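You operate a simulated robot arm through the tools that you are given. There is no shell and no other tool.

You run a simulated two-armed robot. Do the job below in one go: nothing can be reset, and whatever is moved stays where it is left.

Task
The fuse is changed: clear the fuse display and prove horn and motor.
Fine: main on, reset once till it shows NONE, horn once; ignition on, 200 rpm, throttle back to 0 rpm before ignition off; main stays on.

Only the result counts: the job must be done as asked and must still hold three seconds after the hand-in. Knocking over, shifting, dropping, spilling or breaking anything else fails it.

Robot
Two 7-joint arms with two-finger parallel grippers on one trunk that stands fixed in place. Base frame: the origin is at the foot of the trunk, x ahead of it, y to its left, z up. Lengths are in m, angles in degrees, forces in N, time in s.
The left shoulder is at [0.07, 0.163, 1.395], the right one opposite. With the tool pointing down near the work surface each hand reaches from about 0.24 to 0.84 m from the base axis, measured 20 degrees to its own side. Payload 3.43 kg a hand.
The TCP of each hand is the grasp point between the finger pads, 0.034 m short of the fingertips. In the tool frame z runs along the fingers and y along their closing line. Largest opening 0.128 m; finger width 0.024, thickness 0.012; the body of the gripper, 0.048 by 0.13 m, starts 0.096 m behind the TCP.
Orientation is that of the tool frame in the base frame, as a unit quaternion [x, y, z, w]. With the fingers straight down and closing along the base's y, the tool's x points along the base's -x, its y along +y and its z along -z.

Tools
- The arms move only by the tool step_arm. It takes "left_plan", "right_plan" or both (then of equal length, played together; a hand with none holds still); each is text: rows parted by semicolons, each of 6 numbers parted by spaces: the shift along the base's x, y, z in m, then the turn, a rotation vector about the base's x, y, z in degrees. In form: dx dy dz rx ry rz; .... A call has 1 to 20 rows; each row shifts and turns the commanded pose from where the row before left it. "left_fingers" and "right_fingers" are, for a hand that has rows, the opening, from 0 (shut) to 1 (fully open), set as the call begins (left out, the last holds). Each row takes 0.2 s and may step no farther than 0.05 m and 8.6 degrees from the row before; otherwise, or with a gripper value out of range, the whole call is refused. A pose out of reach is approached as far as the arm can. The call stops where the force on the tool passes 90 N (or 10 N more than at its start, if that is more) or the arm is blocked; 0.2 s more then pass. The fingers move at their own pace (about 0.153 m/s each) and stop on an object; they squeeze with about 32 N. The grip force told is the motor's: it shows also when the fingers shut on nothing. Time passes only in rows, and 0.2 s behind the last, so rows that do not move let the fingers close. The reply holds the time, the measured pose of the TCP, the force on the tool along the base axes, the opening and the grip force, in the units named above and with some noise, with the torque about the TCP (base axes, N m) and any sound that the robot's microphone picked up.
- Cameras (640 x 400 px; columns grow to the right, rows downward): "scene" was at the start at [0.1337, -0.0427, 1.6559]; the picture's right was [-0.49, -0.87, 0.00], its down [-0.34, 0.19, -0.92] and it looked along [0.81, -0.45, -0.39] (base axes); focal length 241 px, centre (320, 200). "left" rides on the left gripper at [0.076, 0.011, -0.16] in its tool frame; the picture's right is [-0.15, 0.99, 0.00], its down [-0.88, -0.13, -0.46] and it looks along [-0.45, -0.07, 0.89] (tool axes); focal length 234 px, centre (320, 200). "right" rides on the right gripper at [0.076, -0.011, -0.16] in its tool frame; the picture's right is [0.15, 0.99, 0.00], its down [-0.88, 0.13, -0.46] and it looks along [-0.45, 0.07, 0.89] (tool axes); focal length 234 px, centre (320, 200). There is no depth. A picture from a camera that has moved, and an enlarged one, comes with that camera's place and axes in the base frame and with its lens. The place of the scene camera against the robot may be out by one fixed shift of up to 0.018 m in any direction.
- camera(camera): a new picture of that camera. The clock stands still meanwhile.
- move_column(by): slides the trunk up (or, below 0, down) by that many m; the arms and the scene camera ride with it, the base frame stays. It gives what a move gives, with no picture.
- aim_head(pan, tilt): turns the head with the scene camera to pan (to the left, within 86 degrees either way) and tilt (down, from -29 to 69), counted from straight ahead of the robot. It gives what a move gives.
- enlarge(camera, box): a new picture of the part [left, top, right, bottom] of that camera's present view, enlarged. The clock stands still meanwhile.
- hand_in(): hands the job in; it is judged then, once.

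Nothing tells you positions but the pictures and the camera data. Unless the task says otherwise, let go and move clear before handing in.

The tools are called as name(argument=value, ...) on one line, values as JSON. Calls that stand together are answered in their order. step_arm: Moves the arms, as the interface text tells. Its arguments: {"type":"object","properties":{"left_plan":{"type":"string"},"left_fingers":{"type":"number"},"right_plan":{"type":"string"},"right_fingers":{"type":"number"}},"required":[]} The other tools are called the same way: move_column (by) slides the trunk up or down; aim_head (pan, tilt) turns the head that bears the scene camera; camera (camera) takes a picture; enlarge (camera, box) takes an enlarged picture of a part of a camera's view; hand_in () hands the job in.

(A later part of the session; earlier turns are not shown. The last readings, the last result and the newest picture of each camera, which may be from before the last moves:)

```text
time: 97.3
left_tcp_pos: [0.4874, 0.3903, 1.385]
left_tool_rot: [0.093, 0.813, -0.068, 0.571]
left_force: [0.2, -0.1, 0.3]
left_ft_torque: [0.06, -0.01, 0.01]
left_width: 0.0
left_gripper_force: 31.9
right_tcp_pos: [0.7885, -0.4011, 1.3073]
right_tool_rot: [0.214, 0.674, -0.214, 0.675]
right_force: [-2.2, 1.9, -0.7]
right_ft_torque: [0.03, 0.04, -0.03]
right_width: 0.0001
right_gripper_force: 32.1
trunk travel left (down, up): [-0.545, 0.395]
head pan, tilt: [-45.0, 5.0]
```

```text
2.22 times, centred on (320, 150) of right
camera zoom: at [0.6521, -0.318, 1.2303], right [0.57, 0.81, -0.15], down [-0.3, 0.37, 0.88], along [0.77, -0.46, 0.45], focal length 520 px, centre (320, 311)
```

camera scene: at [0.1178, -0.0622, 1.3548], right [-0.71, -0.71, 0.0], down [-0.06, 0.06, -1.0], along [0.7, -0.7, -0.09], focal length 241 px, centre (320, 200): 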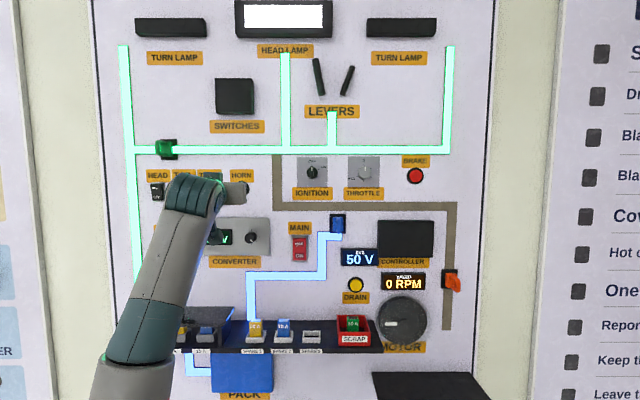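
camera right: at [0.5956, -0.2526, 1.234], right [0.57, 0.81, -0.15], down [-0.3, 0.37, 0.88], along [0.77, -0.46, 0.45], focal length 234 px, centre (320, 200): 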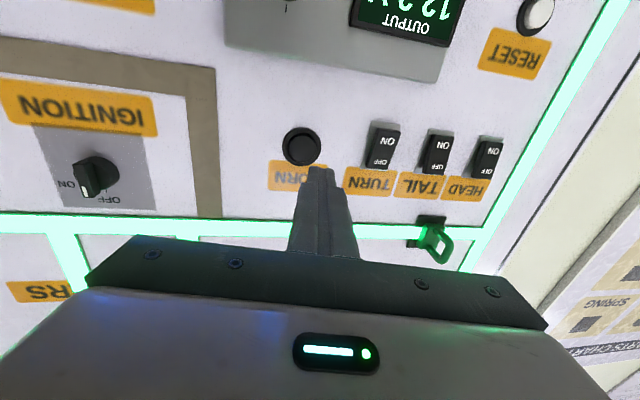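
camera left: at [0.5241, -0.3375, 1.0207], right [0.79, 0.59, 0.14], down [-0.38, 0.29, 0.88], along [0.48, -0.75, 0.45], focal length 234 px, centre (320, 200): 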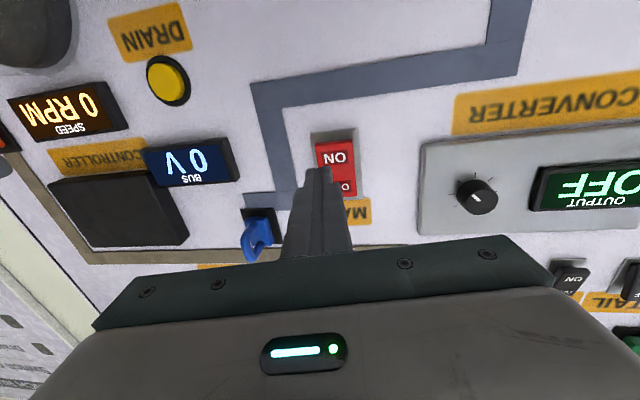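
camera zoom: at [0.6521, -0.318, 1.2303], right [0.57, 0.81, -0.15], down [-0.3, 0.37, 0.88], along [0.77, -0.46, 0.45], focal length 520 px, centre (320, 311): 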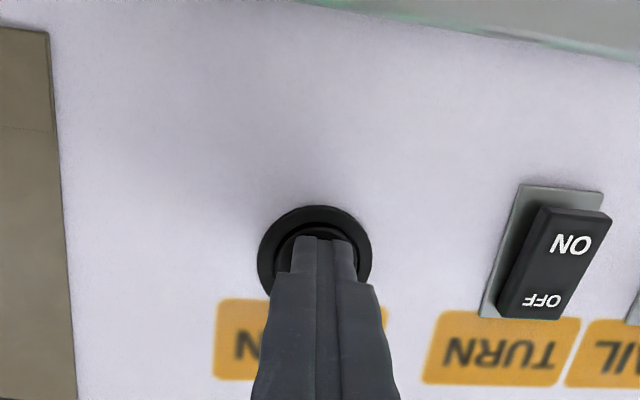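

I heard the click but no horn tone yet. Without releasing, I'll press a little deeper so this stays a single press.

step_arm(right_plan="0.0011 -0.0011 0 0 0 0;0 0 0 0 0 0")

enlarge(camera="scene", box=[130, 0, 470, 240])

```text
time: 98.0
left_tcp_pos: [0.4875, 0.3917, 1.3839]
left_tool_rot: [0.093, 0.813, -0.068, 0.57]
left_force: [-0.2, 0.3, 0.2]
left_ft_torque: [-0.02, -0.06, -0.01]
left_width: 0.0
left_gripper_force: 32.0
right_tcp_pos: [0.7896, -0.4016, 1.3063]
right_tool_rot: [0.214, 0.673, -0.214, 0.674]
right_force: [-4.3, 4.7, -1.2]
right_ft_torque: [0.09, 0.03, -0.05]
right_width: 0.0
right_gripper_force: 31.9
trunk travel left (down, up): [-0.545, 0.395]
head pan, tilt: [-45.0, 5.0]
```

```text
1.67 times, centred on (300, 120) of scene
camera zoom: at [0.1168, -0.0614, 1.355], right [-0.71, -0.71, 0.0], down [-0.06, 0.06, -1.0], along [0.7, -0.7, -0.09], focal length 402 px, centre (353, 333)
```

zoom: 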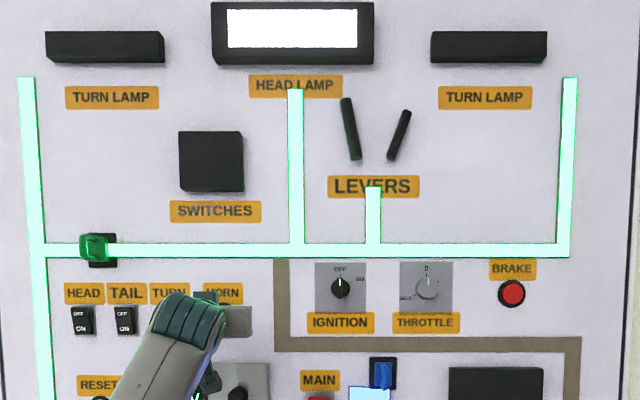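

Force is only ~6 N, so the button isn't bottomed. Still within the same press, I'll go slightly deeper.

step_arm(right_plan="0.0011 -0.0011 0 0 0 0;0.0007 -0.0007 0 0 0 0;0 0 0 0 0 0")

```text
time: 98.8
left_tcp_pos: [0.4863, 0.3918, 1.3848]
left_tool_rot: [0.093, 0.813, -0.068, 0.571]
left_force: [0.5, 0.5, 0.7]
left_ft_torque: [0.01, 0.01, 0.01]
left_width: 0.0
left_gripper_force: 31.8
right_tcp_pos: [0.791, -0.4014, 1.3078]
right_tool_rot: [0.212, 0.673, -0.213, 0.676]
right_force: [-9.9, 9.5, -3.2]
right_ft_torque: [0.09, 0.07, -0.06]
right_width: 0.0002
right_gripper_force: 31.9
trunk travel left (down, up): [-0.545, 0.395]
head pan, tilt: [-45.0, 5.0]
```

About 14 N now, clearly fully pressed. I'll release and listen.

step_arm(right_plan="-0.0035 0.0035 0 0 0 0;-0.0071 0.0071 0 0 0 0;-0.0106 0.0106 0 0 0 0;-0.0106 0.0106 0 0 0 0")

camera(camera="scene")

camera(camera="right")

```text
time: 99.8
left_tcp_pos: [0.4889, 0.3903, 1.3851]
left_tool_rot: [0.093, 0.813, -0.067, 0.571]
left_force: [0.4, -0.2, -0.8]
left_ft_torque: [-0.01, 0.0, 0.01]
left_width: 0.0001
left_gripper_force: 31.9
right_tcp_pos: [0.7609, -0.3729, 1.3062]
right_tool_rot: [0.213, 0.673, -0.213, 0.675]
right_force: [-0.4, -0.6, 0.5]
right_ft_torque: [0.0, 0.0, -0.02]
right_width: 0.0
right_gripper_force: 32.2
trunk travel left (down, up): [-0.545, 0.395]
head pan, tilt: [-45.0, 5.0]
```

```text
taken
camera scene: at [0.1176, -0.0623, 1.3549], right [-0.71, -0.71, 0.0], down [-0.06, 0.06, -1.0], along [0.7, -0.7, -0.09], focal length 241 px, centre (320, 200)
```

scene: 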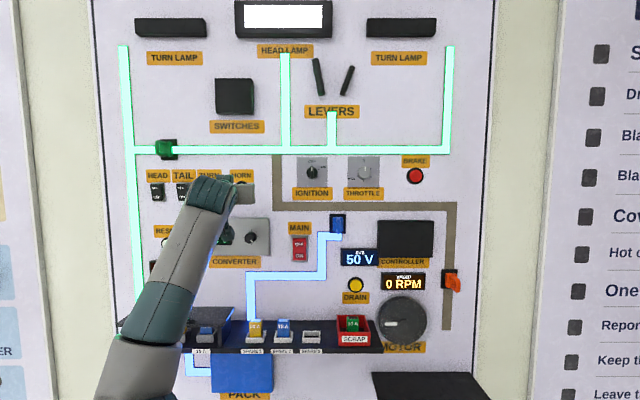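

```text
taken
camera right: at [0.6238, -0.29, 1.2298], right [0.57, 0.81, -0.15], down [-0.3, 0.37, 0.88], along [0.77, -0.46, 0.45], focal length 234 px, centre (320, 200)
```

right: 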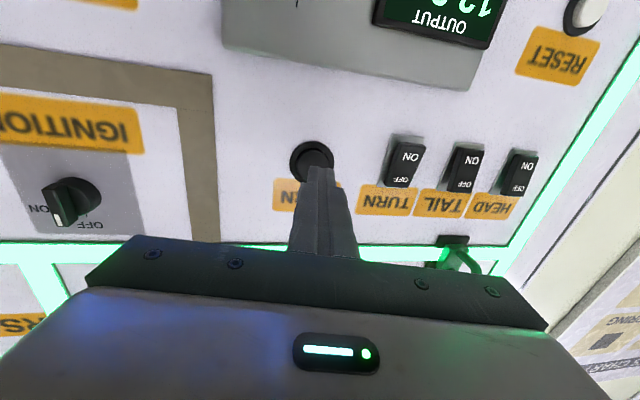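

The horn has had its single press (click). Next is the ignition knob at about u=-0.058, z≈1.362: I'll back off, square to the board, and open the fingers.

step_arm(right_plan="-0.0141 0.0141 0 0 0 0;-0.0141 0.0141 0 0 0 0;-0.0219 -0.0219 0.008 0 0 -1.4;-0.0219 -0.0219 0.008 0 0 -1.4;-0.0219 -0.0219 0.008 0 0 -1.4;-0.0219 -0.0219 0.008 0 0 -1.4;-0.0219 -0.0219 0.008 0 0 -1.4;-0.0219 -0.0219 0.008 0 0 -1.4;-0.0219 -0.0219 0.008 0 0 -1.4", right_fingers=0.4)

camera(camera="scene")

camera(camera="right")

```text
time: 101.8
left_tcp_pos: [0.4873, 0.3894, 1.3848]
left_tool_rot: [0.093, 0.814, -0.067, 0.57]
left_force: [1.0, -0.3, 0.2]
left_ft_torque: [-0.01, -0.01, 0.0]
left_width: 0.0
left_gripper_force: 31.9
right_tcp_pos: [0.5782, -0.4988, 1.3634]
right_tool_rot: [0.269, 0.653, -0.269, 0.654]
right_force: [-0.5, 1.0, -0.5]
right_ft_torque: [-0.04, 0.0, 0.06]
right_width: 0.0515
right_gripper_force: 0.0
trunk travel left (down, up): [-0.545, 0.395]
head pan, tilt: [-45.0, 5.0]
```

```text
taken
camera scene: at [0.1169, -0.0629, 1.3549], right [-0.71, -0.71, 0.0], down [-0.06, 0.06, -1.0], along [0.7, -0.7, -0.09], focal length 241 px, centre (320, 200)
```

scene: 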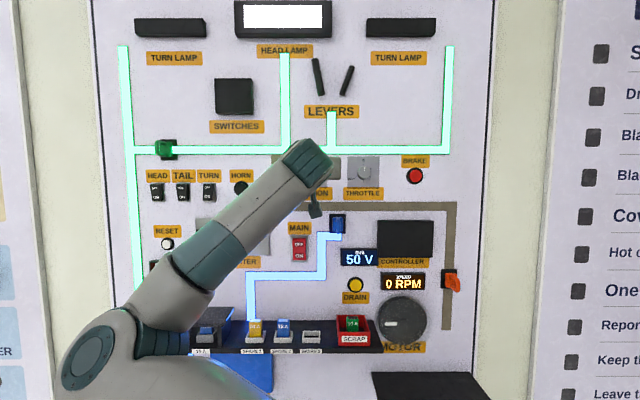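

```text
taken
camera right: at [0.4575, -0.3939, 1.2864], right [0.7, 0.7, -0.15], down [-0.23, 0.41, 0.88], along [0.68, -0.58, 0.45], focal length 234 px, centre (320, 200)
```

right: 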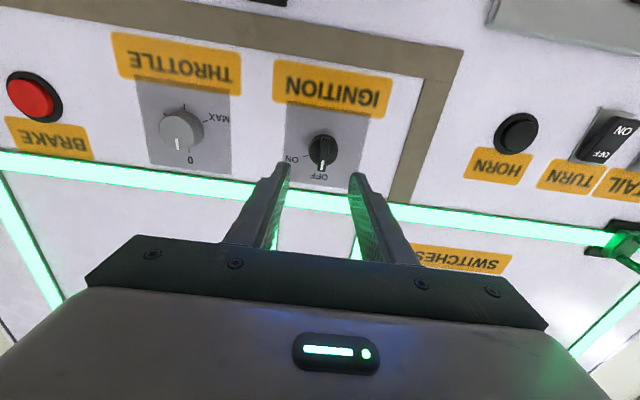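

The open fingers straddle the ignition knob's line nicely. I'll zoom in to refine alignment before moving in.

enlarge(camera="right", box=[220, 80, 420, 220])

enlarge(camera="right", box=[100, 20, 300, 180])

```text
2.86 times, centred on (320, 150) of right
camera zoom: at [0.4575, -0.3939, 1.2864], right [0.7, 0.7, -0.15], down [-0.23, 0.41, 0.88], along [0.68, -0.58, 0.45], focal length 669 px, centre (320, 343)
```

zoom: 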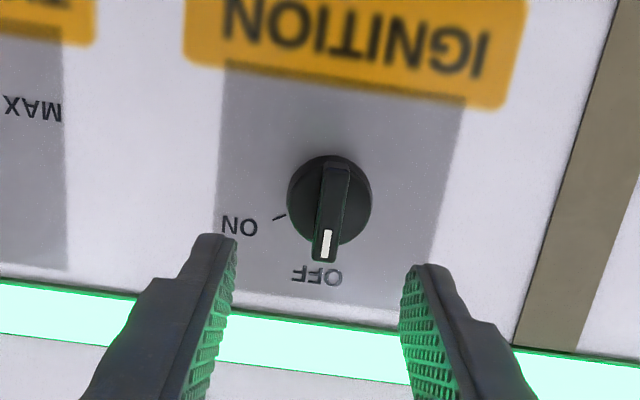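

```text
2.50 times, centred on (200, 100) of right
camera zoom: at [0.4575, -0.3939, 1.2864], right [0.7, 0.7, -0.15], down [-0.23, 0.41, 0.88], along [0.68, -0.58, 0.45], focal length 585 px, centre (620, 450)
```

zoom: 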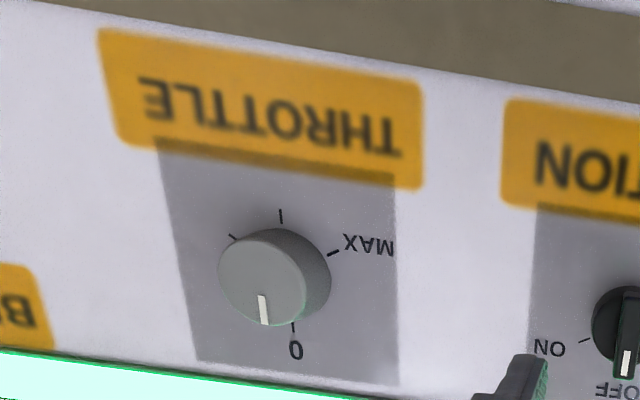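

I can see the blade clearly, marker at OFF (up). I'll move in 5 cm with small centring corrections.

step_arm(right_plan="0.0074 -0.0067 -0.0004 0 0 0;0.0074 -0.0067 -0.0004 0 0 0;0.0074 -0.0067 -0.0004 0 0 0;0.0074 -0.0067 -0.0004 0 0 0;0.0074 -0.0067 -0.0004 0 0 0")

enlarge(camera="right", box=[220, 80, 420, 220])

```text
time: 103.0
left_tcp_pos: [0.4878, 0.3909, 1.3837]
left_tool_rot: [0.093, 0.813, -0.068, 0.571]
left_force: [0.3, 0.5, -0.5]
left_ft_torque: [-0.01, 0.04, -0.01]
left_width: 0.0
left_gripper_force: 31.8
right_tcp_pos: [0.6164, -0.5319, 1.361]
right_tool_rot: [0.271, 0.654, -0.27, 0.653]
right_force: [-0.1, -0.7, 0.1]
right_ft_torque: [0.0, -0.02, 0.01]
right_width: 0.0514
right_gripper_force: 0.0
trunk travel left (down, up): [-0.545, 0.395]
head pan, tilt: [-45.0, 5.0]
```

```text
2.86 times, centred on (320, 150) of right
camera zoom: at [0.4955, -0.427, 1.2841], right [0.7, 0.7, -0.15], down [-0.23, 0.41, 0.88], along [0.68, -0.58, 0.45], focal length 669 px, centre (320, 343)
```

zoom: 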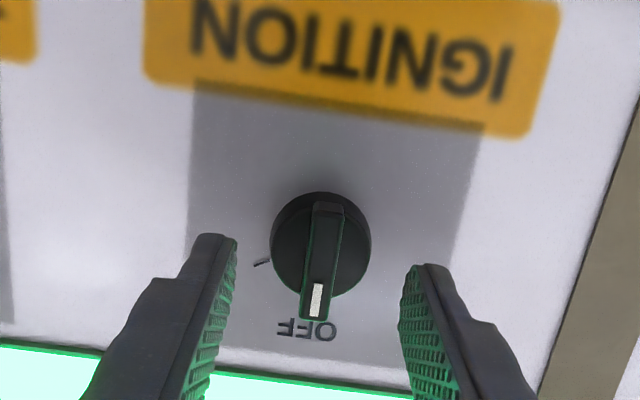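

Centred within about a millimetre or two. I'll advance another 15 mm so the pads overlap the blade.

step_arm(right_plan="0.0035 -0.0035 0 0 0 0;0.0035 -0.0035 0 0 0 0;0.0035 -0.0035 0 0 0 0")

enlarge(camera="right", box=[220, 80, 420, 220])

```text
time: 103.8
left_tcp_pos: [0.4891, 0.3898, 1.3857]
left_tool_rot: [0.093, 0.814, -0.068, 0.57]
left_force: [0.4, -0.2, -0.8]
left_ft_torque: [-0.02, 0.03, 0.03]
left_width: 0.0
left_gripper_force: 31.9
right_tcp_pos: [0.6273, -0.5416, 1.359]
right_tool_rot: [0.27, 0.653, -0.27, 0.655]
right_force: [0.7, -0.7, -0.9]
right_ft_torque: [0.0, -0.01, -0.03]
right_width: 0.0511
right_gripper_force: 0.1
trunk travel left (down, up): [-0.545, 0.395]
head pan, tilt: [-45.0, 5.0]
```

```text
2.86 times, centred on (320, 150) of right
camera zoom: at [0.5062, -0.4368, 1.2839], right [0.7, 0.7, -0.15], down [-0.23, 0.41, 0.88], along [0.68, -0.58, 0.45], focal length 669 px, centre (320, 343)
```

zoom: 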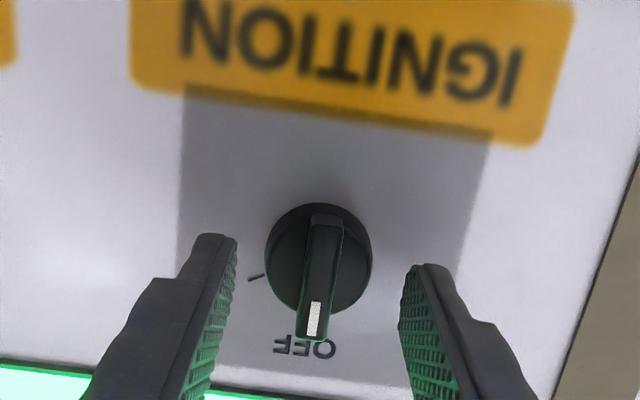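

Tips at d≈0.860, still no contact. I'll advance another 10 mm to get a proper overlap on the blade.

step_arm(right_plan="0.0035 -0.0035 0.0007 0 0 0;0.0035 -0.0035 0.0007 0 0 0")

enlarge(camera="right", box=[220, 80, 420, 220])

```text
time: 104.3
left_tcp_pos: [0.4887, 0.3907, 1.3861]
left_tool_rot: [0.092, 0.813, -0.067, 0.571]
left_force: [-0.1, -0.1, -0.1]
left_ft_torque: [-0.01, 0.03, -0.02]
left_width: 0.0
left_gripper_force: 31.8
right_tcp_pos: [0.6349, -0.5477, 1.362]
right_tool_rot: [0.271, 0.653, -0.271, 0.653]
right_force: [-0.1, -0.3, -0.2]
right_ft_torque: [0.0, 0.03, 0.0]
right_width: 0.0511
right_gripper_force: 0.0
trunk travel left (down, up): [-0.545, 0.395]
head pan, tilt: [-45.0, 5.0]
```

```text
2.86 times, centred on (320, 150) of right
camera zoom: at [0.5134, -0.4439, 1.2853], right [0.7, 0.7, -0.15], down [-0.23, 0.41, 0.88], along [0.68, -0.58, 0.45], focal length 669 px, centre (320, 343)
```

zoom: 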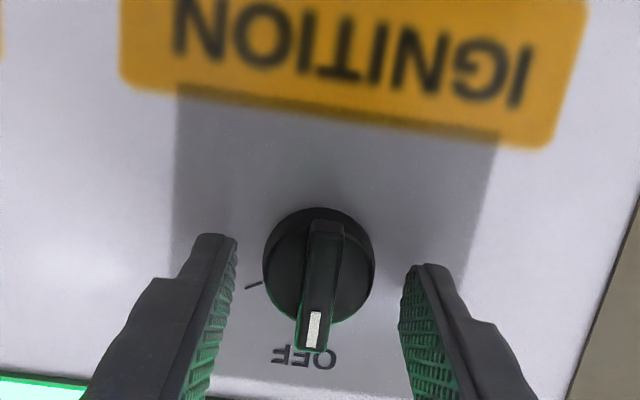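

The geometry suggests the tips are just short of the disc face. I'll go 3 mm further and then close on the blade.

step_arm(right_plan="0.0021 -0.0021 0 0 0 0;0 0 0 0 0 0")

step_arm(right_plan="0 0 0 0 0 0;0 0 0 0 0 0", right_fingers=0)

enlarge(camera="right", box=[220, 80, 420, 220])

```text
time: 105.0
left_tcp_pos: [0.4883, 0.3899, 1.3843]
left_tool_rot: [0.093, 0.814, -0.067, 0.57]
left_force: [-0.7, 0.1, 0.1]
left_ft_torque: [-0.03, 0.02, 0.02]
left_width: 0.0
left_gripper_force: 32.5
right_tcp_pos: [0.6361, -0.5506, 1.3636]
right_tool_rot: [0.27, 0.652, -0.271, 0.654]
right_force: [0.2, 0.3, 0.0]
right_ft_torque: [-0.02, 0.02, -0.02]
right_width: 0.0511
right_gripper_force: 0.0
trunk travel left (down, up): [-0.545, 0.395]
head pan, tilt: [-45.0, 5.0]
```

```text
time: 105.5
left_tcp_pos: [0.4893, 0.3892, 1.3846]
left_tool_rot: [0.093, 0.813, -0.068, 0.57]
left_force: [0.8, 0.9, 0.0]
left_ft_torque: [-0.02, -0.02, 0.01]
left_width: 0.0002
left_gripper_force: 32.0
right_tcp_pos: [0.6354, -0.5519, 1.3611]
right_tool_rot: [0.271, 0.653, -0.271, 0.654]
right_force: [0.7, -1.4, 1.5]
right_ft_torque: [-0.04, -0.04, -0.02]
right_width: 0.034
right_gripper_force: 45.4
trunk travel left (down, up): [-0.545, 0.395]
head pan, tilt: [-45.0, 5.0]
```

```text
2.86 times, centred on (320, 150) of right
camera zoom: at [0.5151, -0.4462, 1.2854], right [0.7, 0.7, -0.15], down [-0.23, 0.41, 0.88], along [0.68, -0.58, 0.45], focal length 669 px, centre (320, 343)
```

zoom: 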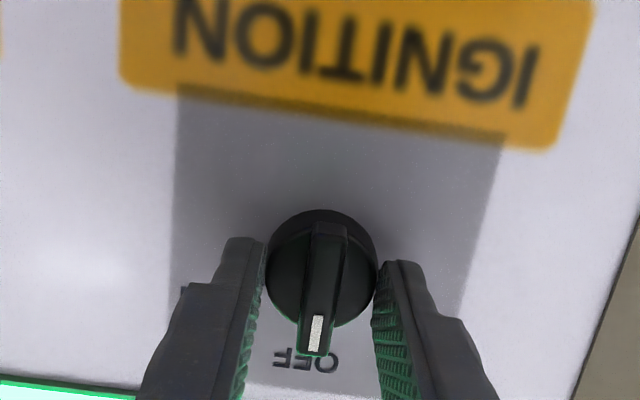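

The fingers gripped the knob's round body (34 mm, firm). I'll try turning clockwise about the board normal and watch whether the marker follows.

step_arm(right_plan="0 0 0 4.24 -4.24 0;0 0 0 4.24 -4.24 0;0 0 0 4.24 -4.24 0")

enlarge(camera="right", box=[220, 80, 420, 220])

```text
time: 106.3
left_tcp_pos: [0.4892, 0.389, 1.3854]
left_tool_rot: [0.093, 0.813, -0.067, 0.57]
left_force: [-0.4, 0.4, 1.0]
left_ft_torque: [0.01, 0.01, 0.0]
left_width: 0.0
left_gripper_force: 32.2
right_tcp_pos: [0.6356, -0.5505, 1.3608]
right_tool_rot: [0.369, 0.602, -0.165, 0.688]
right_force: [0.3, -4.0, 2.6]
right_ft_torque: [0.14, 0.15, 0.07]
right_width: 0.0343
right_gripper_force: 44.4
trunk travel left (down, up): [-0.545, 0.395]
head pan, tilt: [-45.0, 5.0]
```

```text
2.86 times, centred on (320, 150) of right
camera zoom: at [0.5318, -0.4295, 1.2855], right [0.7, 0.7, 0.17], down [-0.43, 0.22, 0.88], along [0.57, -0.68, 0.45], focal length 669 px, centre (320, 343)
```

zoom: 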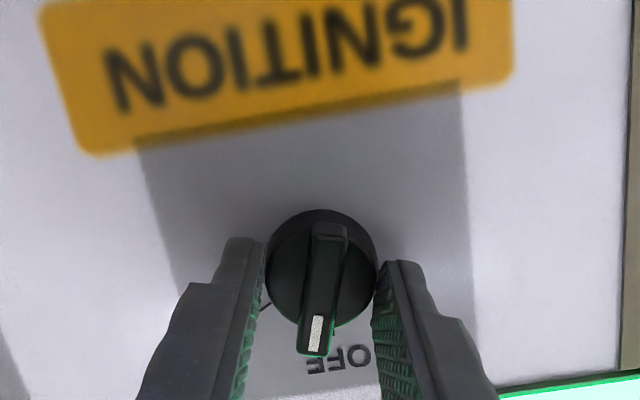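

The knob follows the hand well. I'll continue clockwise to the ON position.

step_arm(right_plan="0 0 0 5.3 -5.3 0;0 0 0 5.3 -5.3 0;0 0 0 5.3 -5.3 0;0 0 0 5.3 -5.3 0;0 0 0 5.3 -5.3 0")

enlarge(camera="right", box=[220, 80, 420, 220])

camera(camera="scene")

```text
time: 107.5
left_tcp_pos: [0.4873, 0.399, 1.3825]
left_tool_rot: [0.091, 0.813, -0.071, 0.57]
left_force: [0.3, 0.4, 0.1]
left_ft_torque: [0.02, 0.0, 0.0]
left_width: 0.0002
left_gripper_force: 32.4
right_tcp_pos: [0.6352, -0.5607, 1.3656]
right_tool_rot: [0.537, 0.455, 0.067, 0.707]
right_force: [4.0, 34.2, 6.0]
right_ft_torque: [-2.65, -2.99, 2.92]
right_width: 0.0352
right_gripper_force: 45.1
right hand out of reach, approached as far as the arm can: row 4, 5
trunk travel left (down, up): [-0.545, 0.395]
head pan, tilt: [-45.0, 5.0]
```

```text
2.86 times, centred on (320, 150) of right
camera zoom: at [0.5596, -0.4112, 1.3113], right [0.47, 0.49, 0.73], down [-0.78, -0.14, 0.61], along [0.4, -0.86, 0.32], focal length 669 px, centre (320, 343)
```

zoom: 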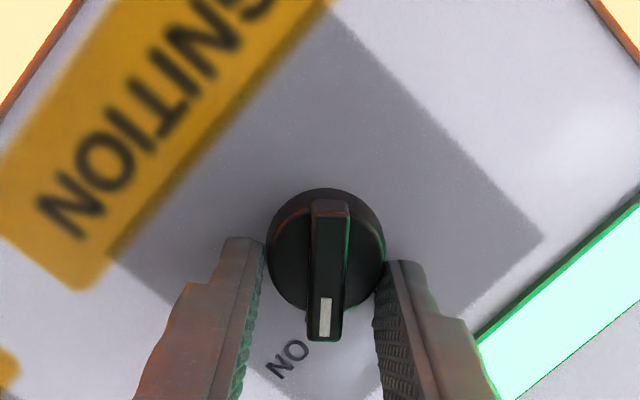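

```text
taken
camera scene: at [0.1164, -0.0528, 1.3551], right [-0.7, -0.71, 0.0], down [-0.06, 0.05, -1.0], along [0.71, -0.7, -0.08], focal length 241 px, centre (320, 200)
```

scene: 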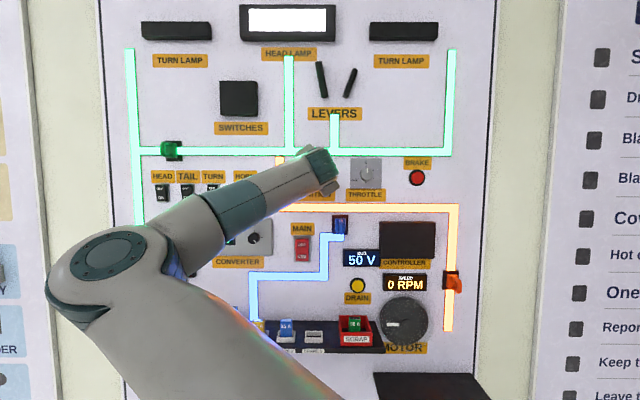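

Ignition is ON — the motor trace lit up. The arm hit a limit and is straining a bit, so I'll open the fingers to release the knob right away.

step_arm(right_plan="0 0 0 0 0 0;0 0 0 0 0 0", right_fingers=0.6)

camera(camera="right")

camera(camera="scene")

```text
time: 108.2
left_tcp_pos: [0.4862, 0.3936, 1.3844]
left_tool_rot: [0.092, 0.812, -0.069, 0.572]
left_force: [0.2, -0.2, -0.2]
left_ft_torque: [-0.03, 0.01, -0.03]
left_width: 0.0
left_gripper_force: 31.6
right_tcp_pos: [0.6279, -0.5707, 1.3655]
right_tool_rot: [0.541, 0.45, 0.063, 0.707]
right_force: [-6.7, 14.4, 14.3]
right_ft_torque: [0.14, 0.13, 0.0]
right_width: 0.0683
right_gripper_force: 0.0
trunk travel left (down, up): [-0.545, 0.395]
head pan, tilt: [-45.0, 5.0]
```

```text
taken
camera right: at [0.5553, -0.419, 1.3121], right [0.48, 0.49, 0.73], down [-0.79, -0.13, 0.6], along [0.39, -0.86, 0.32], focal length 234 px, centre (320, 200)
```

right: 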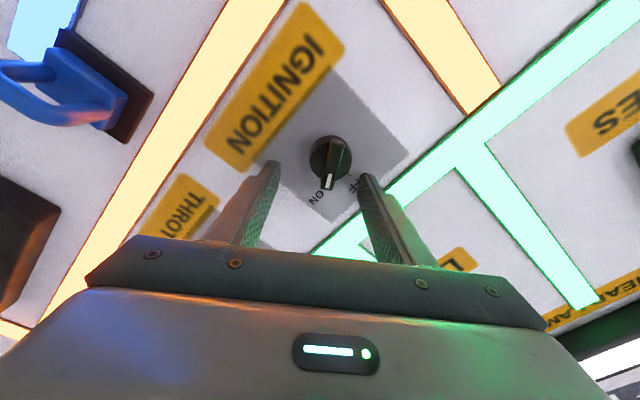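

```text
taken
camera scene: at [0.115, -0.0583, 1.3556], right [-0.71, -0.71, 0.0], down [-0.06, 0.06, -1.0], along [0.7, -0.71, -0.08], focal length 241 px, centre (320, 200)
```

scene: 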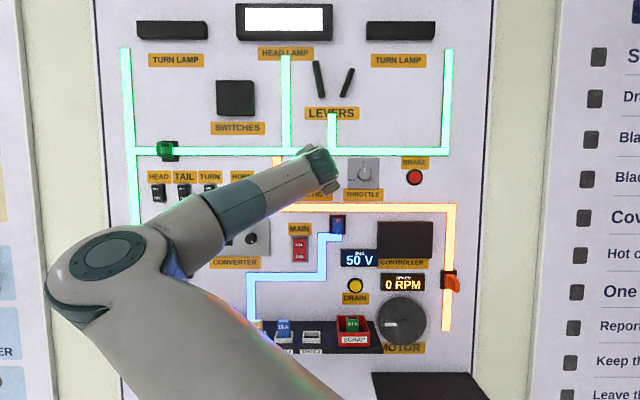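

Knob stays at ON. There's a little residual contact, so I'll retreat straight out from the board.

step_arm(right_plan="-0.0071 0.0071 0 0 0 0;-0.0071 0.0071 0 0 0 0;-0.0071 0.0071 0 0 0 0")

camera(camera="right")

```text
time: 109.0
left_tcp_pos: [0.488, 0.3905, 1.3851]
left_tool_rot: [0.092, 0.814, -0.067, 0.57]
left_force: [0.0, 0.5, -0.1]
left_ft_torque: [0.0, 0.03, 0.01]
left_width: 0.0001
left_gripper_force: 32.1
right_tcp_pos: [0.6075, -0.5722, 1.3591]
right_tool_rot: [0.543, 0.453, 0.064, 0.704]
right_force: [0.1, -0.1, 0.4]
right_ft_torque: [0.0, 0.01, 0.0]
right_width: 0.0765
right_gripper_force: 0.0
right hand out of reach, approached as far as the arm can: row 1, 2, 3
trunk travel left (down, up): [-0.545, 0.395]
head pan, tilt: [-45.0, 5.0]
```

```text
taken
camera right: at [0.5346, -0.4189, 1.3063], right [0.48, 0.48, 0.73], down [-0.78, -0.14, 0.61], along [0.39, -0.86, 0.31], focal length 234 px, centre (320, 200)
```

right: 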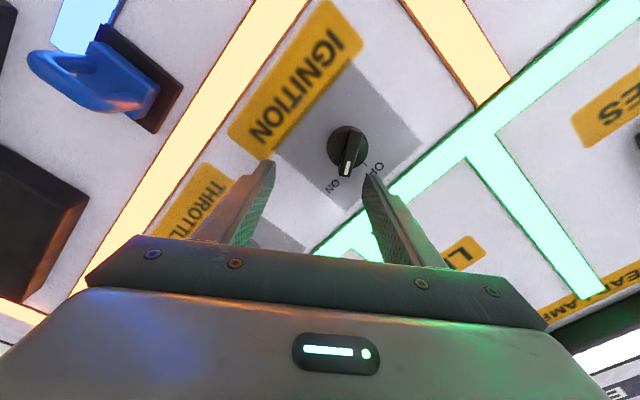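

The hand drifted right while retreating at this roll, with the fingers open and no force. I'll retreat with a slight roll-back and a leftward correction so the fingers clear the knob.

step_arm(right_plan="-0.004 0.0101 0 -2.12 2.12 0;-0.005 0.0121 0 -2.12 2.12 0")

camera(camera="right")

```text
time: 109.5
left_tcp_pos: [0.4884, 0.3912, 1.3842]
left_tool_rot: [0.093, 0.814, -0.067, 0.57]
left_force: [-1.1, 0.8, -0.6]
left_ft_torque: [0.01, 0.01, 0.0]
left_width: 0.0
left_gripper_force: 32.3
right_tcp_pos: [0.5988, -0.5484, 1.3597]
right_tool_rot: [0.517, 0.481, 0.028, 0.707]
right_force: [1.5, -0.5, -0.8]
right_ft_torque: [0.01, 0.0, 0.02]
right_width: 0.0766
right_gripper_force: 0.1
trunk travel left (down, up): [-0.545, 0.395]
head pan, tilt: [-45.0, 5.0]
```

```text
taken
camera right: at [0.522, -0.4012, 1.3014], right [0.53, 0.54, 0.65], down [-0.73, -0.09, 0.67], along [0.42, -0.84, 0.35], focal length 234 px, centre (320, 200)
```

right: 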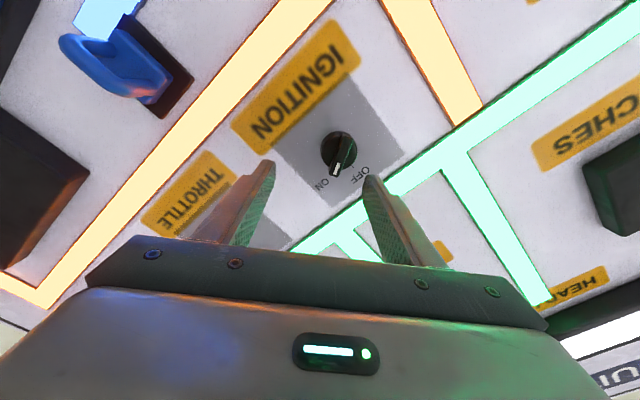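

Clear of the knob with the trace still lit. I'll keep retreating and roll back to level.

step_arm(right_plan="-0.0085 0.0085 0 -3.5 3.5 0;-0.0085 0.0085 0 -5.3 5.3 0;-0.0085 0.0085 0 -5.3 5.3 0;0 0 0 -5.3 5.3 0;0 0 0 -5.3 5.3 0;0 0 0 -5.3 5.3 0;0 0 0 -4.2 4.2 0")

camera(camera="right")

camera(camera="scene")

```text
time: 111.2
left_tcp_pos: [0.4878, 0.3907, 1.3852]
left_tool_rot: [0.093, 0.814, -0.067, 0.57]
left_force: [0.4, 0.9, 0.2]
left_ft_torque: [-0.02, 0.03, -0.01]
left_width: 0.0
left_gripper_force: 31.9
right_tcp_pos: [0.5731, -0.523, 1.3591]
right_tool_rot: [0.277, 0.65, -0.265, 0.656]
right_force: [-0.2, -0.6, 0.0]
right_ft_torque: [-0.01, 0.0, 0.03]
right_width: 0.0769
right_gripper_force: 0.1
trunk travel left (down, up): [-0.545, 0.395]
head pan, tilt: [-45.0, 5.0]
```

```text
taken
camera right: at [0.4535, -0.417, 1.2836], right [0.7, 0.7, -0.13], down [-0.24, 0.4, 0.88], along [0.67, -0.59, 0.45], focal length 234 px, centre (320, 200)
```

right: 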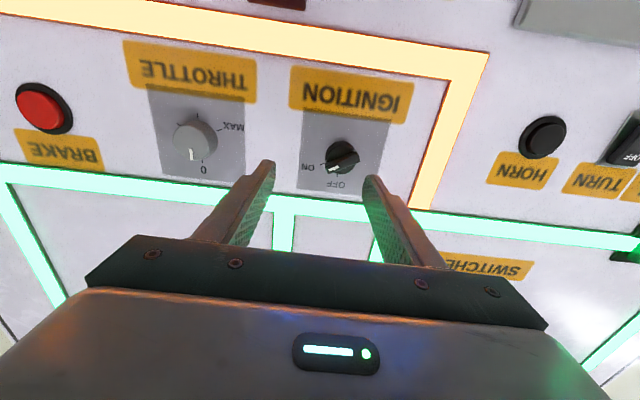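

```text
taken
camera scene: at [0.1176, -0.0624, 1.3549], right [-0.71, -0.71, 0.0], down [-0.06, 0.06, -1.0], along [0.7, -0.7, -0.09], focal length 241 px, centre (320, 200)
```

scene: 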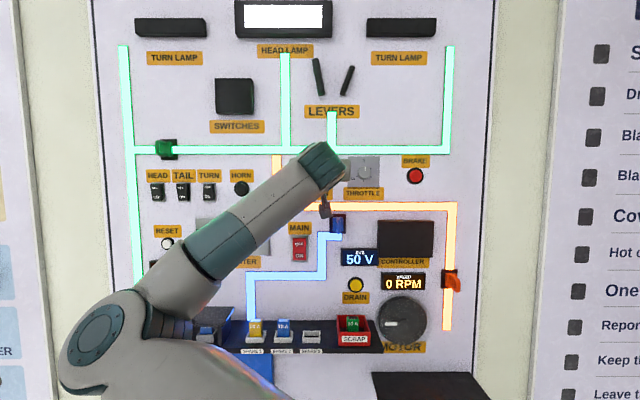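

Ignition is ON with the blade on its mark. Next the throttle at about u=0.097, z≈1.36: I'll shift right and test rolling counter-clockwise for turning room.

step_arm(right_plan="-0.0205 -0.0177 0 0 0 0;-0.0205 -0.0177 0 0 0 0;-0.0205 -0.0177 0 0 0 0;-0.0205 -0.0177 0 0 0 0;-0.0205 -0.0177 0 0 0 0")

camera(camera="right")

camera(camera="scene")

```text
time: 112.3
left_tcp_pos: [0.4875, 0.3897, 1.3852]
left_tool_rot: [0.093, 0.813, -0.067, 0.571]
left_force: [0.5, -0.2, 0.3]
left_ft_torque: [0.03, 0.02, 0.02]
left_width: 0.0
left_gripper_force: 32.3
right_tcp_pos: [0.4709, -0.6125, 1.3601]
right_tool_rot: [0.277, 0.65, -0.264, 0.656]
right_force: [-0.3, 0.1, -0.8]
right_ft_torque: [0.0, 0.01, 0.0]
right_width: 0.0767
right_gripper_force: 0.0
trunk travel left (down, up): [-0.545, 0.395]
head pan, tilt: [-45.0, 5.0]
```

```text
taken
camera right: at [0.3507, -0.5061, 1.283], right [0.7, 0.7, -0.13], down [-0.24, 0.4, 0.88], along [0.67, -0.59, 0.45], focal length 234 px, centre (320, 200)
```

right: 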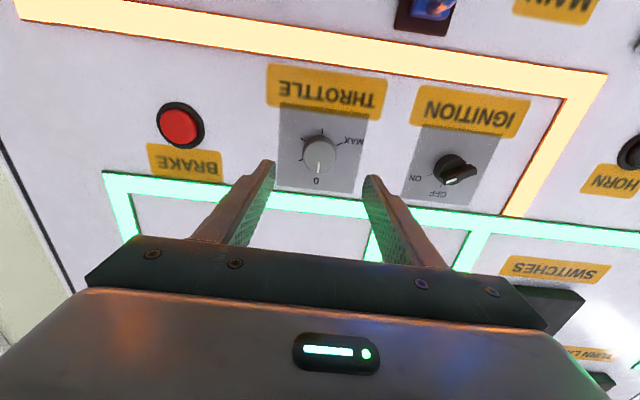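

```text
taken
camera scene: at [0.1168, -0.0631, 1.3549], right [-0.71, -0.71, 0.0], down [-0.06, 0.06, -1.0], along [0.7, -0.7, -0.09], focal length 241 px, centre (320, 200)
```

scene: 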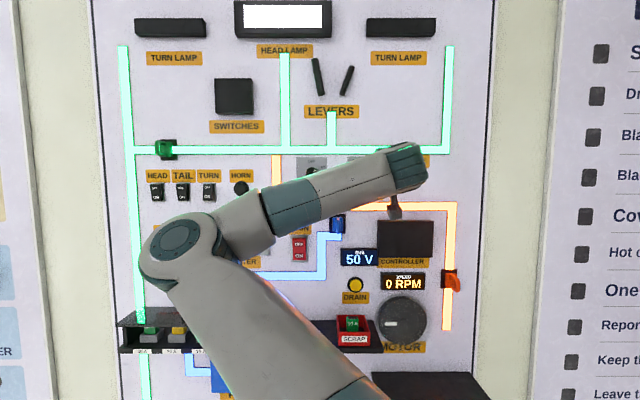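

SPEED and BUS are visible from the scene camera and the throttle is dead ahead. I'll roll the hand counter-clockwise about 40° first to gain turning range.

step_arm(right_plan="0 0 0 -5.3 5.3 0;0 0 0 -5.3 5.3 0;0 0 0 -5.3 5.3 0;0 0 0 -5.3 5.3 0;0 0 0 -5.3 5.3 0")

camera(camera="right")

camera(camera="scene")

```text
time: 113.5
left_tcp_pos: [0.4889, 0.3891, 1.3853]
left_tool_rot: [0.093, 0.813, -0.067, 0.57]
left_force: [0.0, 0.1, -0.2]
left_ft_torque: [-0.02, -0.03, 0.0]
left_width: 0.0001
left_gripper_force: 31.8
right_tcp_pos: [0.4708, -0.6102, 1.3601]
right_tool_rot: [0.052, 0.705, -0.463, 0.535]
right_force: [0.1, -0.1, -0.2]
right_ft_torque: [-0.04, 0.0, -0.02]
right_width: 0.0769
right_gripper_force: 0.1
trunk travel left (down, up): [-0.545, 0.395]
head pan, tilt: [-45.0, 5.0]
```

```text
taken
camera right: at [0.3199, -0.5369, 1.3054], right [0.5, 0.5, -0.71], down [0.12, 0.77, 0.63], along [0.86, -0.4, 0.32], focal length 234 px, centre (320, 200)
```

right: 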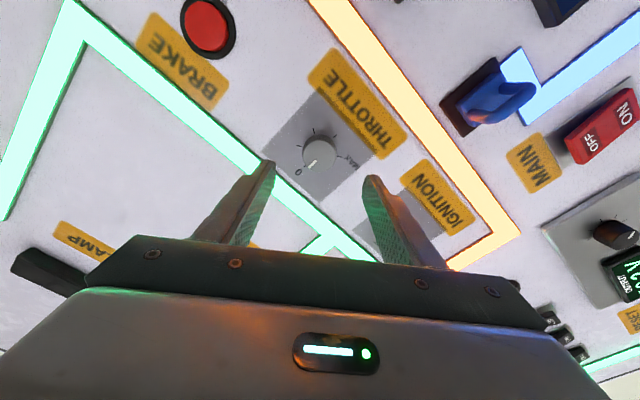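

```text
taken
camera scene: at [0.1178, -0.0625, 1.3549], right [-0.71, -0.71, 0.0], down [-0.06, 0.06, -1.0], along [0.7, -0.7, -0.09], focal length 241 px, centre (320, 200)
```

scene: 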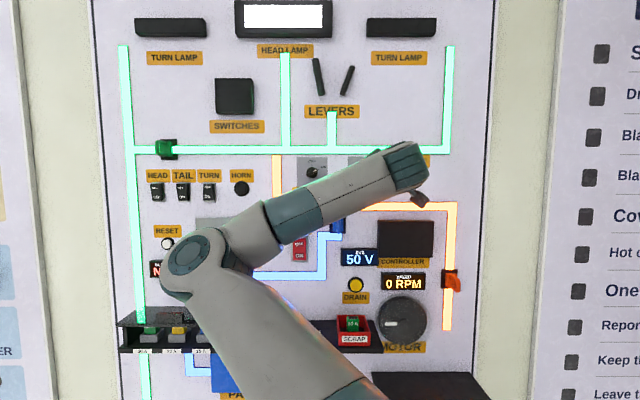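

The roll is comfortable here. I'll advance toward the throttle knob and check centring.

step_arm(right_plan="0.0064 -0.0064 0 0 0 0;0.0064 -0.0064 0 0 0 0;0.0064 -0.0064 0 0 0 0;0.0064 -0.0064 0 0 0 0;0.0064 -0.0064 0 0 0 0")

enlarge(camera="right", box=[220, 80, 420, 220])

```text
time: 114.8
left_tcp_pos: [0.4884, 0.39, 1.3855]
left_tool_rot: [0.093, 0.814, -0.067, 0.57]
left_force: [0.2, -0.2, -0.3]
left_ft_torque: [0.01, -0.01, -0.02]
left_width: 0.0
left_gripper_force: 32.4
right_tcp_pos: [0.5028, -0.6432, 1.3601]
right_tool_rot: [0.053, 0.705, -0.461, 0.537]
right_force: [-1.0, -0.5, -0.2]
right_ft_torque: [-0.02, 0.0, 0.01]
right_width: 0.0767
right_gripper_force: 0.1
trunk travel left (down, up): [-0.545, 0.395]
head pan, tilt: [-45.0, 5.0]
```

```text
2.86 times, centred on (320, 150) of right
camera zoom: at [0.3521, -0.569, 1.3052], right [0.5, 0.5, -0.7], down [0.12, 0.77, 0.63], along [0.86, -0.4, 0.32], focal length 669 px, centre (320, 343)
```

zoom: 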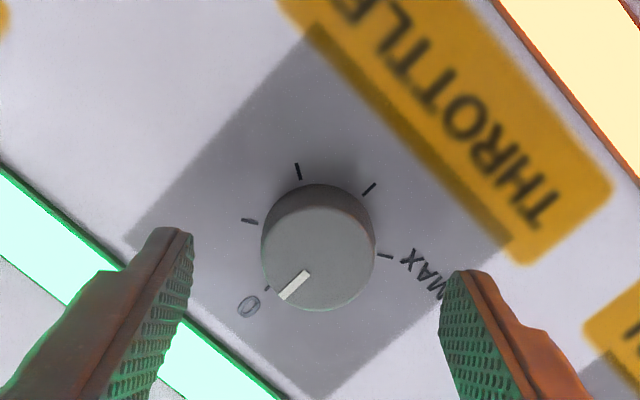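

Well centred on the throttle, marker at 0. I'll advance 3 cm so the pads surround the knob.

step_arm(right_plan="0.0035 -0.0035 0 0 0 0;0.0035 -0.0035 0 0 0 0;0.0035 -0.0035 0 0 0 0;0.0035 -0.0035 0 0 0 0;0.0035 -0.0035 0 0 0 0;0.0035 -0.0035 0 0 0 0")

enlarge(camera="right", box=[220, 80, 420, 220])

```text
time: 116.2
left_tcp_pos: [0.488, 0.3899, 1.3854]
left_tool_rot: [0.092, 0.814, -0.067, 0.57]
left_force: [0.3, -0.1, 0.7]
left_ft_torque: [0.01, 0.0, 0.01]
left_width: 0.0
left_gripper_force: 32.2
right_tcp_pos: [0.5232, -0.6641, 1.3597]
right_tool_rot: [0.054, 0.705, -0.46, 0.537]
right_force: [-0.1, 0.0, -0.6]
right_ft_torque: [-0.04, 0.02, 0.01]
right_width: 0.0771
right_gripper_force: 0.2
trunk travel left (down, up): [-0.545, 0.395]
head pan, tilt: [-45.0, 5.0]
```

```text
2.86 times, centred on (320, 150) of right
camera zoom: at [0.3733, -0.5899, 1.3048], right [0.5, 0.5, -0.7], down [0.12, 0.77, 0.63], along [0.86, -0.4, 0.32], focal length 669 px, centre (320, 343)
```

zoom: 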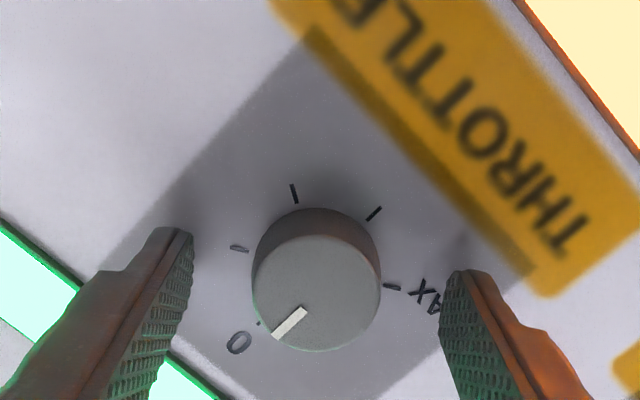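

The knob face is about 1 cm inside the fingertips. I'll go 4 mm deeper and close the grip.

step_arm(right_plan="0.0028 -0.0028 0 0 0 0;0 0 0 0 0 0")

step_arm(right_plan="0 0 0 0 0 0;0 0 0 0 0 0", right_fingers=0)

enlarge(camera="right", box=[220, 80, 420, 220])

enlarge(camera="scene", box=[320, 220, 480, 360])

```text
time: 116.8
left_tcp_pos: [0.4887, 0.391, 1.3846]
left_tool_rot: [0.093, 0.813, -0.068, 0.571]
left_force: [0.1, -0.7, -0.8]
left_ft_torque: [-0.02, 0.03, -0.01]
left_width: 0.0
left_gripper_force: 32.1
right_tcp_pos: [0.5259, -0.6663, 1.3596]
right_tool_rot: [0.052, 0.705, -0.461, 0.537]
right_force: [-0.5, 0.1, 0.1]
right_ft_torque: [-0.02, -0.02, 0.01]
right_width: 0.0768
right_gripper_force: 0.1
trunk travel left (down, up): [-0.545, 0.395]
head pan, tilt: [-45.0, 5.0]
```

```text
time: 117.3
left_tcp_pos: [0.4874, 0.3898, 1.3843]
left_tool_rot: [0.093, 0.813, -0.067, 0.57]
left_force: [-0.9, -0.5, 0.2]
left_ft_torque: [0.02, 0.04, 0.0]
left_width: 0.0
left_gripper_force: 32.1
right_tcp_pos: [0.526, -0.6673, 1.3595]
right_tool_rot: [0.054, 0.705, -0.461, 0.537]
right_force: [0.3, -3.1, 3.7]
right_ft_torque: [-0.05, -0.03, -0.24]
right_width: 0.0383
right_gripper_force: 45.0
trunk travel left (down, up): [-0.545, 0.395]
head pan, tilt: [-45.0, 5.0]
```

```text
2.86 times, centred on (320, 150) of right
camera zoom: at [0.3752, -0.5929, 1.3053], right [0.5, 0.5, -0.7], down [0.12, 0.77, 0.63], along [0.86, -0.4, 0.32], focal length 669 px, centre (320, 343)
```

zoom: 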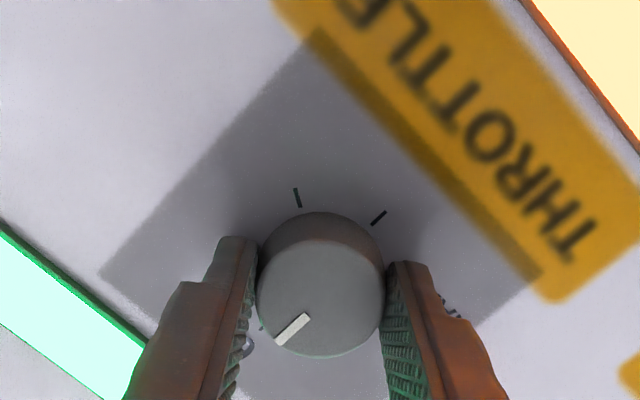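

```text
2.86 times, centred on (400, 290) of scene
camera zoom: at [0.1175, -0.0626, 1.355], right [-0.71, -0.71, 0.0], down [-0.06, 0.06, -1.0], along [0.7, -0.7, -0.09], focal length 689 px, centre (91, -57)
```

zoom: 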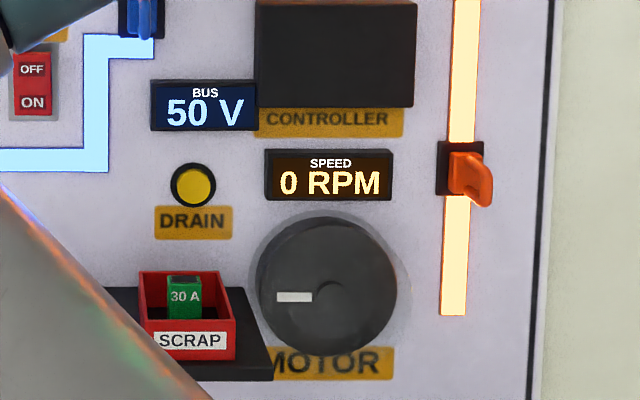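

Throttle is gripped (38 mm). I'll turn clockwise in small amounts and read the speed each time.

step_arm(right_plan="0 0 0 3.54 -3.54 0;0 0 0 3.54 -3.54 0;0 0 0 0 0 0;0 0 0 0 0 0")

enlarge(camera="scene", box=[320, 220, 480, 360])

enlarge(camera="right", box=[220, 80, 420, 220])

```text
time: 118.3
left_tcp_pos: [0.4883, 0.3897, 1.386]
left_tool_rot: [0.093, 0.813, -0.068, 0.571]
left_force: [0.3, 0.1, 0.3]
left_ft_torque: [-0.01, -0.02, 0.02]
left_width: 0.0
left_gripper_force: 31.4
right_tcp_pos: [0.5268, -0.6673, 1.3602]
right_tool_rot: [0.116, 0.697, -0.413, 0.575]
right_force: [0.4, -5.9, 7.1]
right_ft_torque: [0.03, 0.0, -0.26]
right_width: 0.0382
right_gripper_force: 44.9
trunk travel left (down, up): [-0.545, 0.395]
head pan, tilt: [-45.0, 5.0]
```

```text
2.86 times, centred on (400, 290) of scene
camera zoom: at [0.1172, -0.0627, 1.355], right [-0.71, -0.71, 0.0], down [-0.06, 0.06, -1.0], along [0.7, -0.7, -0.09], focal length 689 px, centre (91, -57)
```

zoom: 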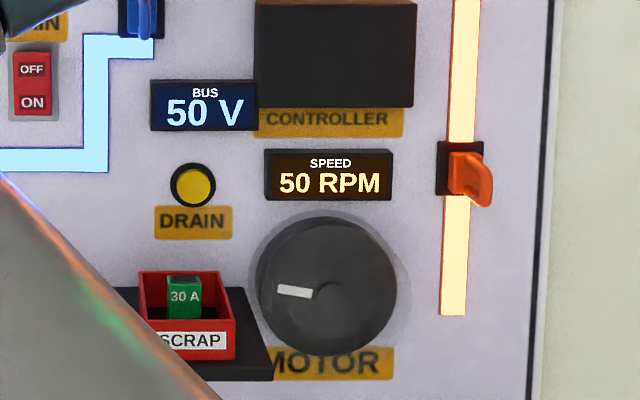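

```text
2.86 times, centred on (320, 150) of right
camera zoom: at [0.3824, -0.5857, 1.2967], right [0.58, 0.58, -0.57], down [0.04, 0.68, 0.73], along [0.81, -0.44, 0.38], focal length 669 px, centre (320, 343)
```

zoom: 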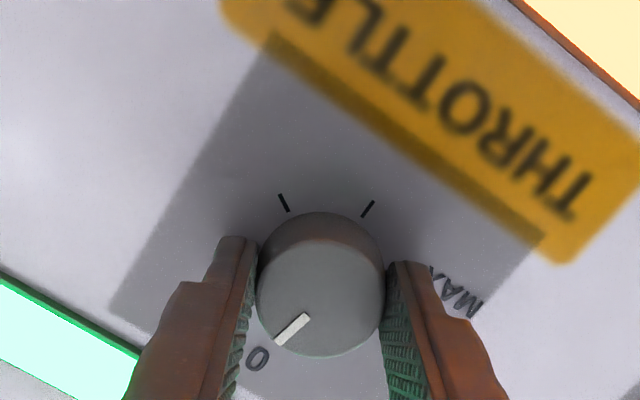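

10° gives 50 RPM, so 200 RPM should be near 40°. I'll turn 25° more and read again.

step_arm(right_plan="0 0 0 3.54 -3.54 0;0 0 0 3.54 -3.54 0;0 0 0 3.54 -3.54 0;0 0 0 3.54 -3.54 0;0 0 0 3.54 -3.54 0;0 0 0 0 0 0;0 0 0 0 0 0")

enlarge(camera="scene", box=[320, 220, 480, 360])

```text
time: 120.0
left_tcp_pos: [0.4872, 0.3889, 1.3863]
left_tool_rot: [0.093, 0.813, -0.067, 0.571]
left_force: [-0.1, -0.5, -0.8]
left_ft_torque: [0.02, -0.02, 0.0]
left_width: 0.0002
left_gripper_force: 32.1
right_tcp_pos: [0.5266, -0.6673, 1.36]
right_tool_rot: [0.264, 0.656, -0.277, 0.651]
right_force: [-0.4, -6.5, 8.0]
right_ft_torque: [-0.08, -0.08, -0.18]
right_width: 0.0381
right_gripper_force: 45.1
trunk travel left (down, up): [-0.545, 0.395]
head pan, tilt: [-45.0, 5.0]
```

```text
2.86 times, centred on (400, 290) of scene
camera zoom: at [0.1169, -0.0629, 1.355], right [-0.71, -0.71, 0.0], down [-0.06, 0.06, -1.0], along [0.7, -0.7, -0.09], focal length 689 px, centre (91, -57)
```

zoom: 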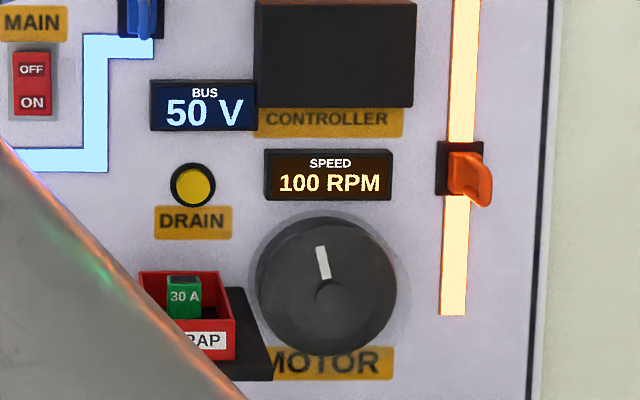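

It reads 100 RPM, possibly still ramping. I'll wait a second and re-read before turning more.

step_arm(right_plan="0 0 0 0 0 0;0 0 0 0 0 0;0 0 0 0 0 0;0 0 0 0 0 0;0 0 0 0 0 0;0 0 0 0 0 0")

enlarge(camera="scene", box=[320, 220, 480, 360])

enlarge(camera="right", box=[220, 80, 420, 220])

```text
time: 121.3
left_tcp_pos: [0.4859, 0.389, 1.3854]
left_tool_rot: [0.094, 0.814, -0.068, 0.57]
left_force: [-0.9, -0.4, -0.2]
left_ft_torque: [0.01, -0.04, -0.02]
left_width: 0.0002
left_gripper_force: 32.1
right_tcp_pos: [0.5266, -0.6667, 1.3616]
right_tool_rot: [0.263, 0.656, -0.278, 0.651]
right_force: [0.3, -7.6, 9.7]
right_ft_torque: [-0.26, -0.25, -0.16]
right_width: 0.0384
right_gripper_force: 45.0
trunk travel left (down, up): [-0.545, 0.395]
head pan, tilt: [-45.0, 5.0]
```

```text
2.86 times, centred on (400, 290) of scene
camera zoom: at [0.1168, -0.0629, 1.355], right [-0.71, -0.71, 0.0], down [-0.06, 0.06, -1.0], along [0.7, -0.7, -0.09], focal length 689 px, centre (91, -57)
```

zoom: 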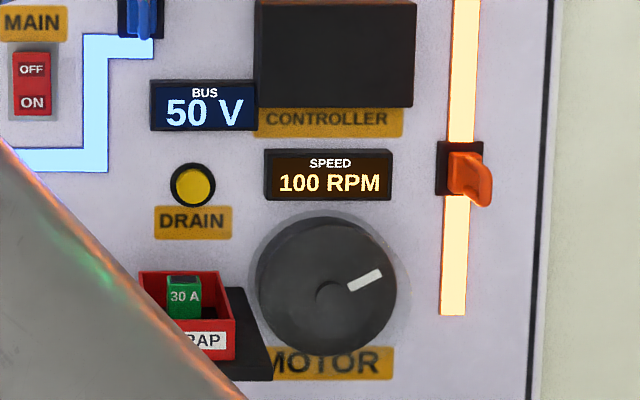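

```text
2.86 times, centred on (320, 150) of right
camera zoom: at [0.4041, -0.5639, 1.2841], right [0.7, 0.7, -0.17], down [-0.22, 0.43, 0.88], along [0.68, -0.57, 0.45], focal length 669 px, centre (320, 343)
```

zoom: 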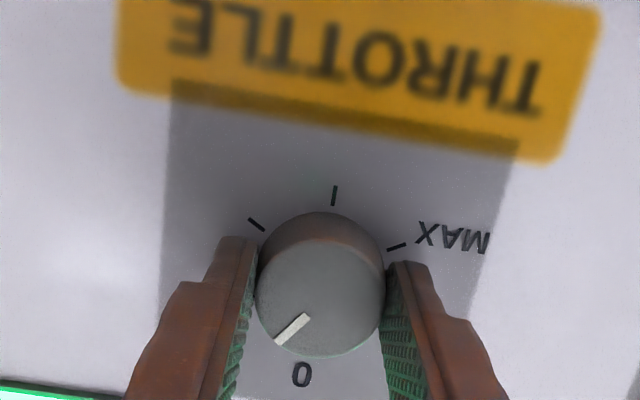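

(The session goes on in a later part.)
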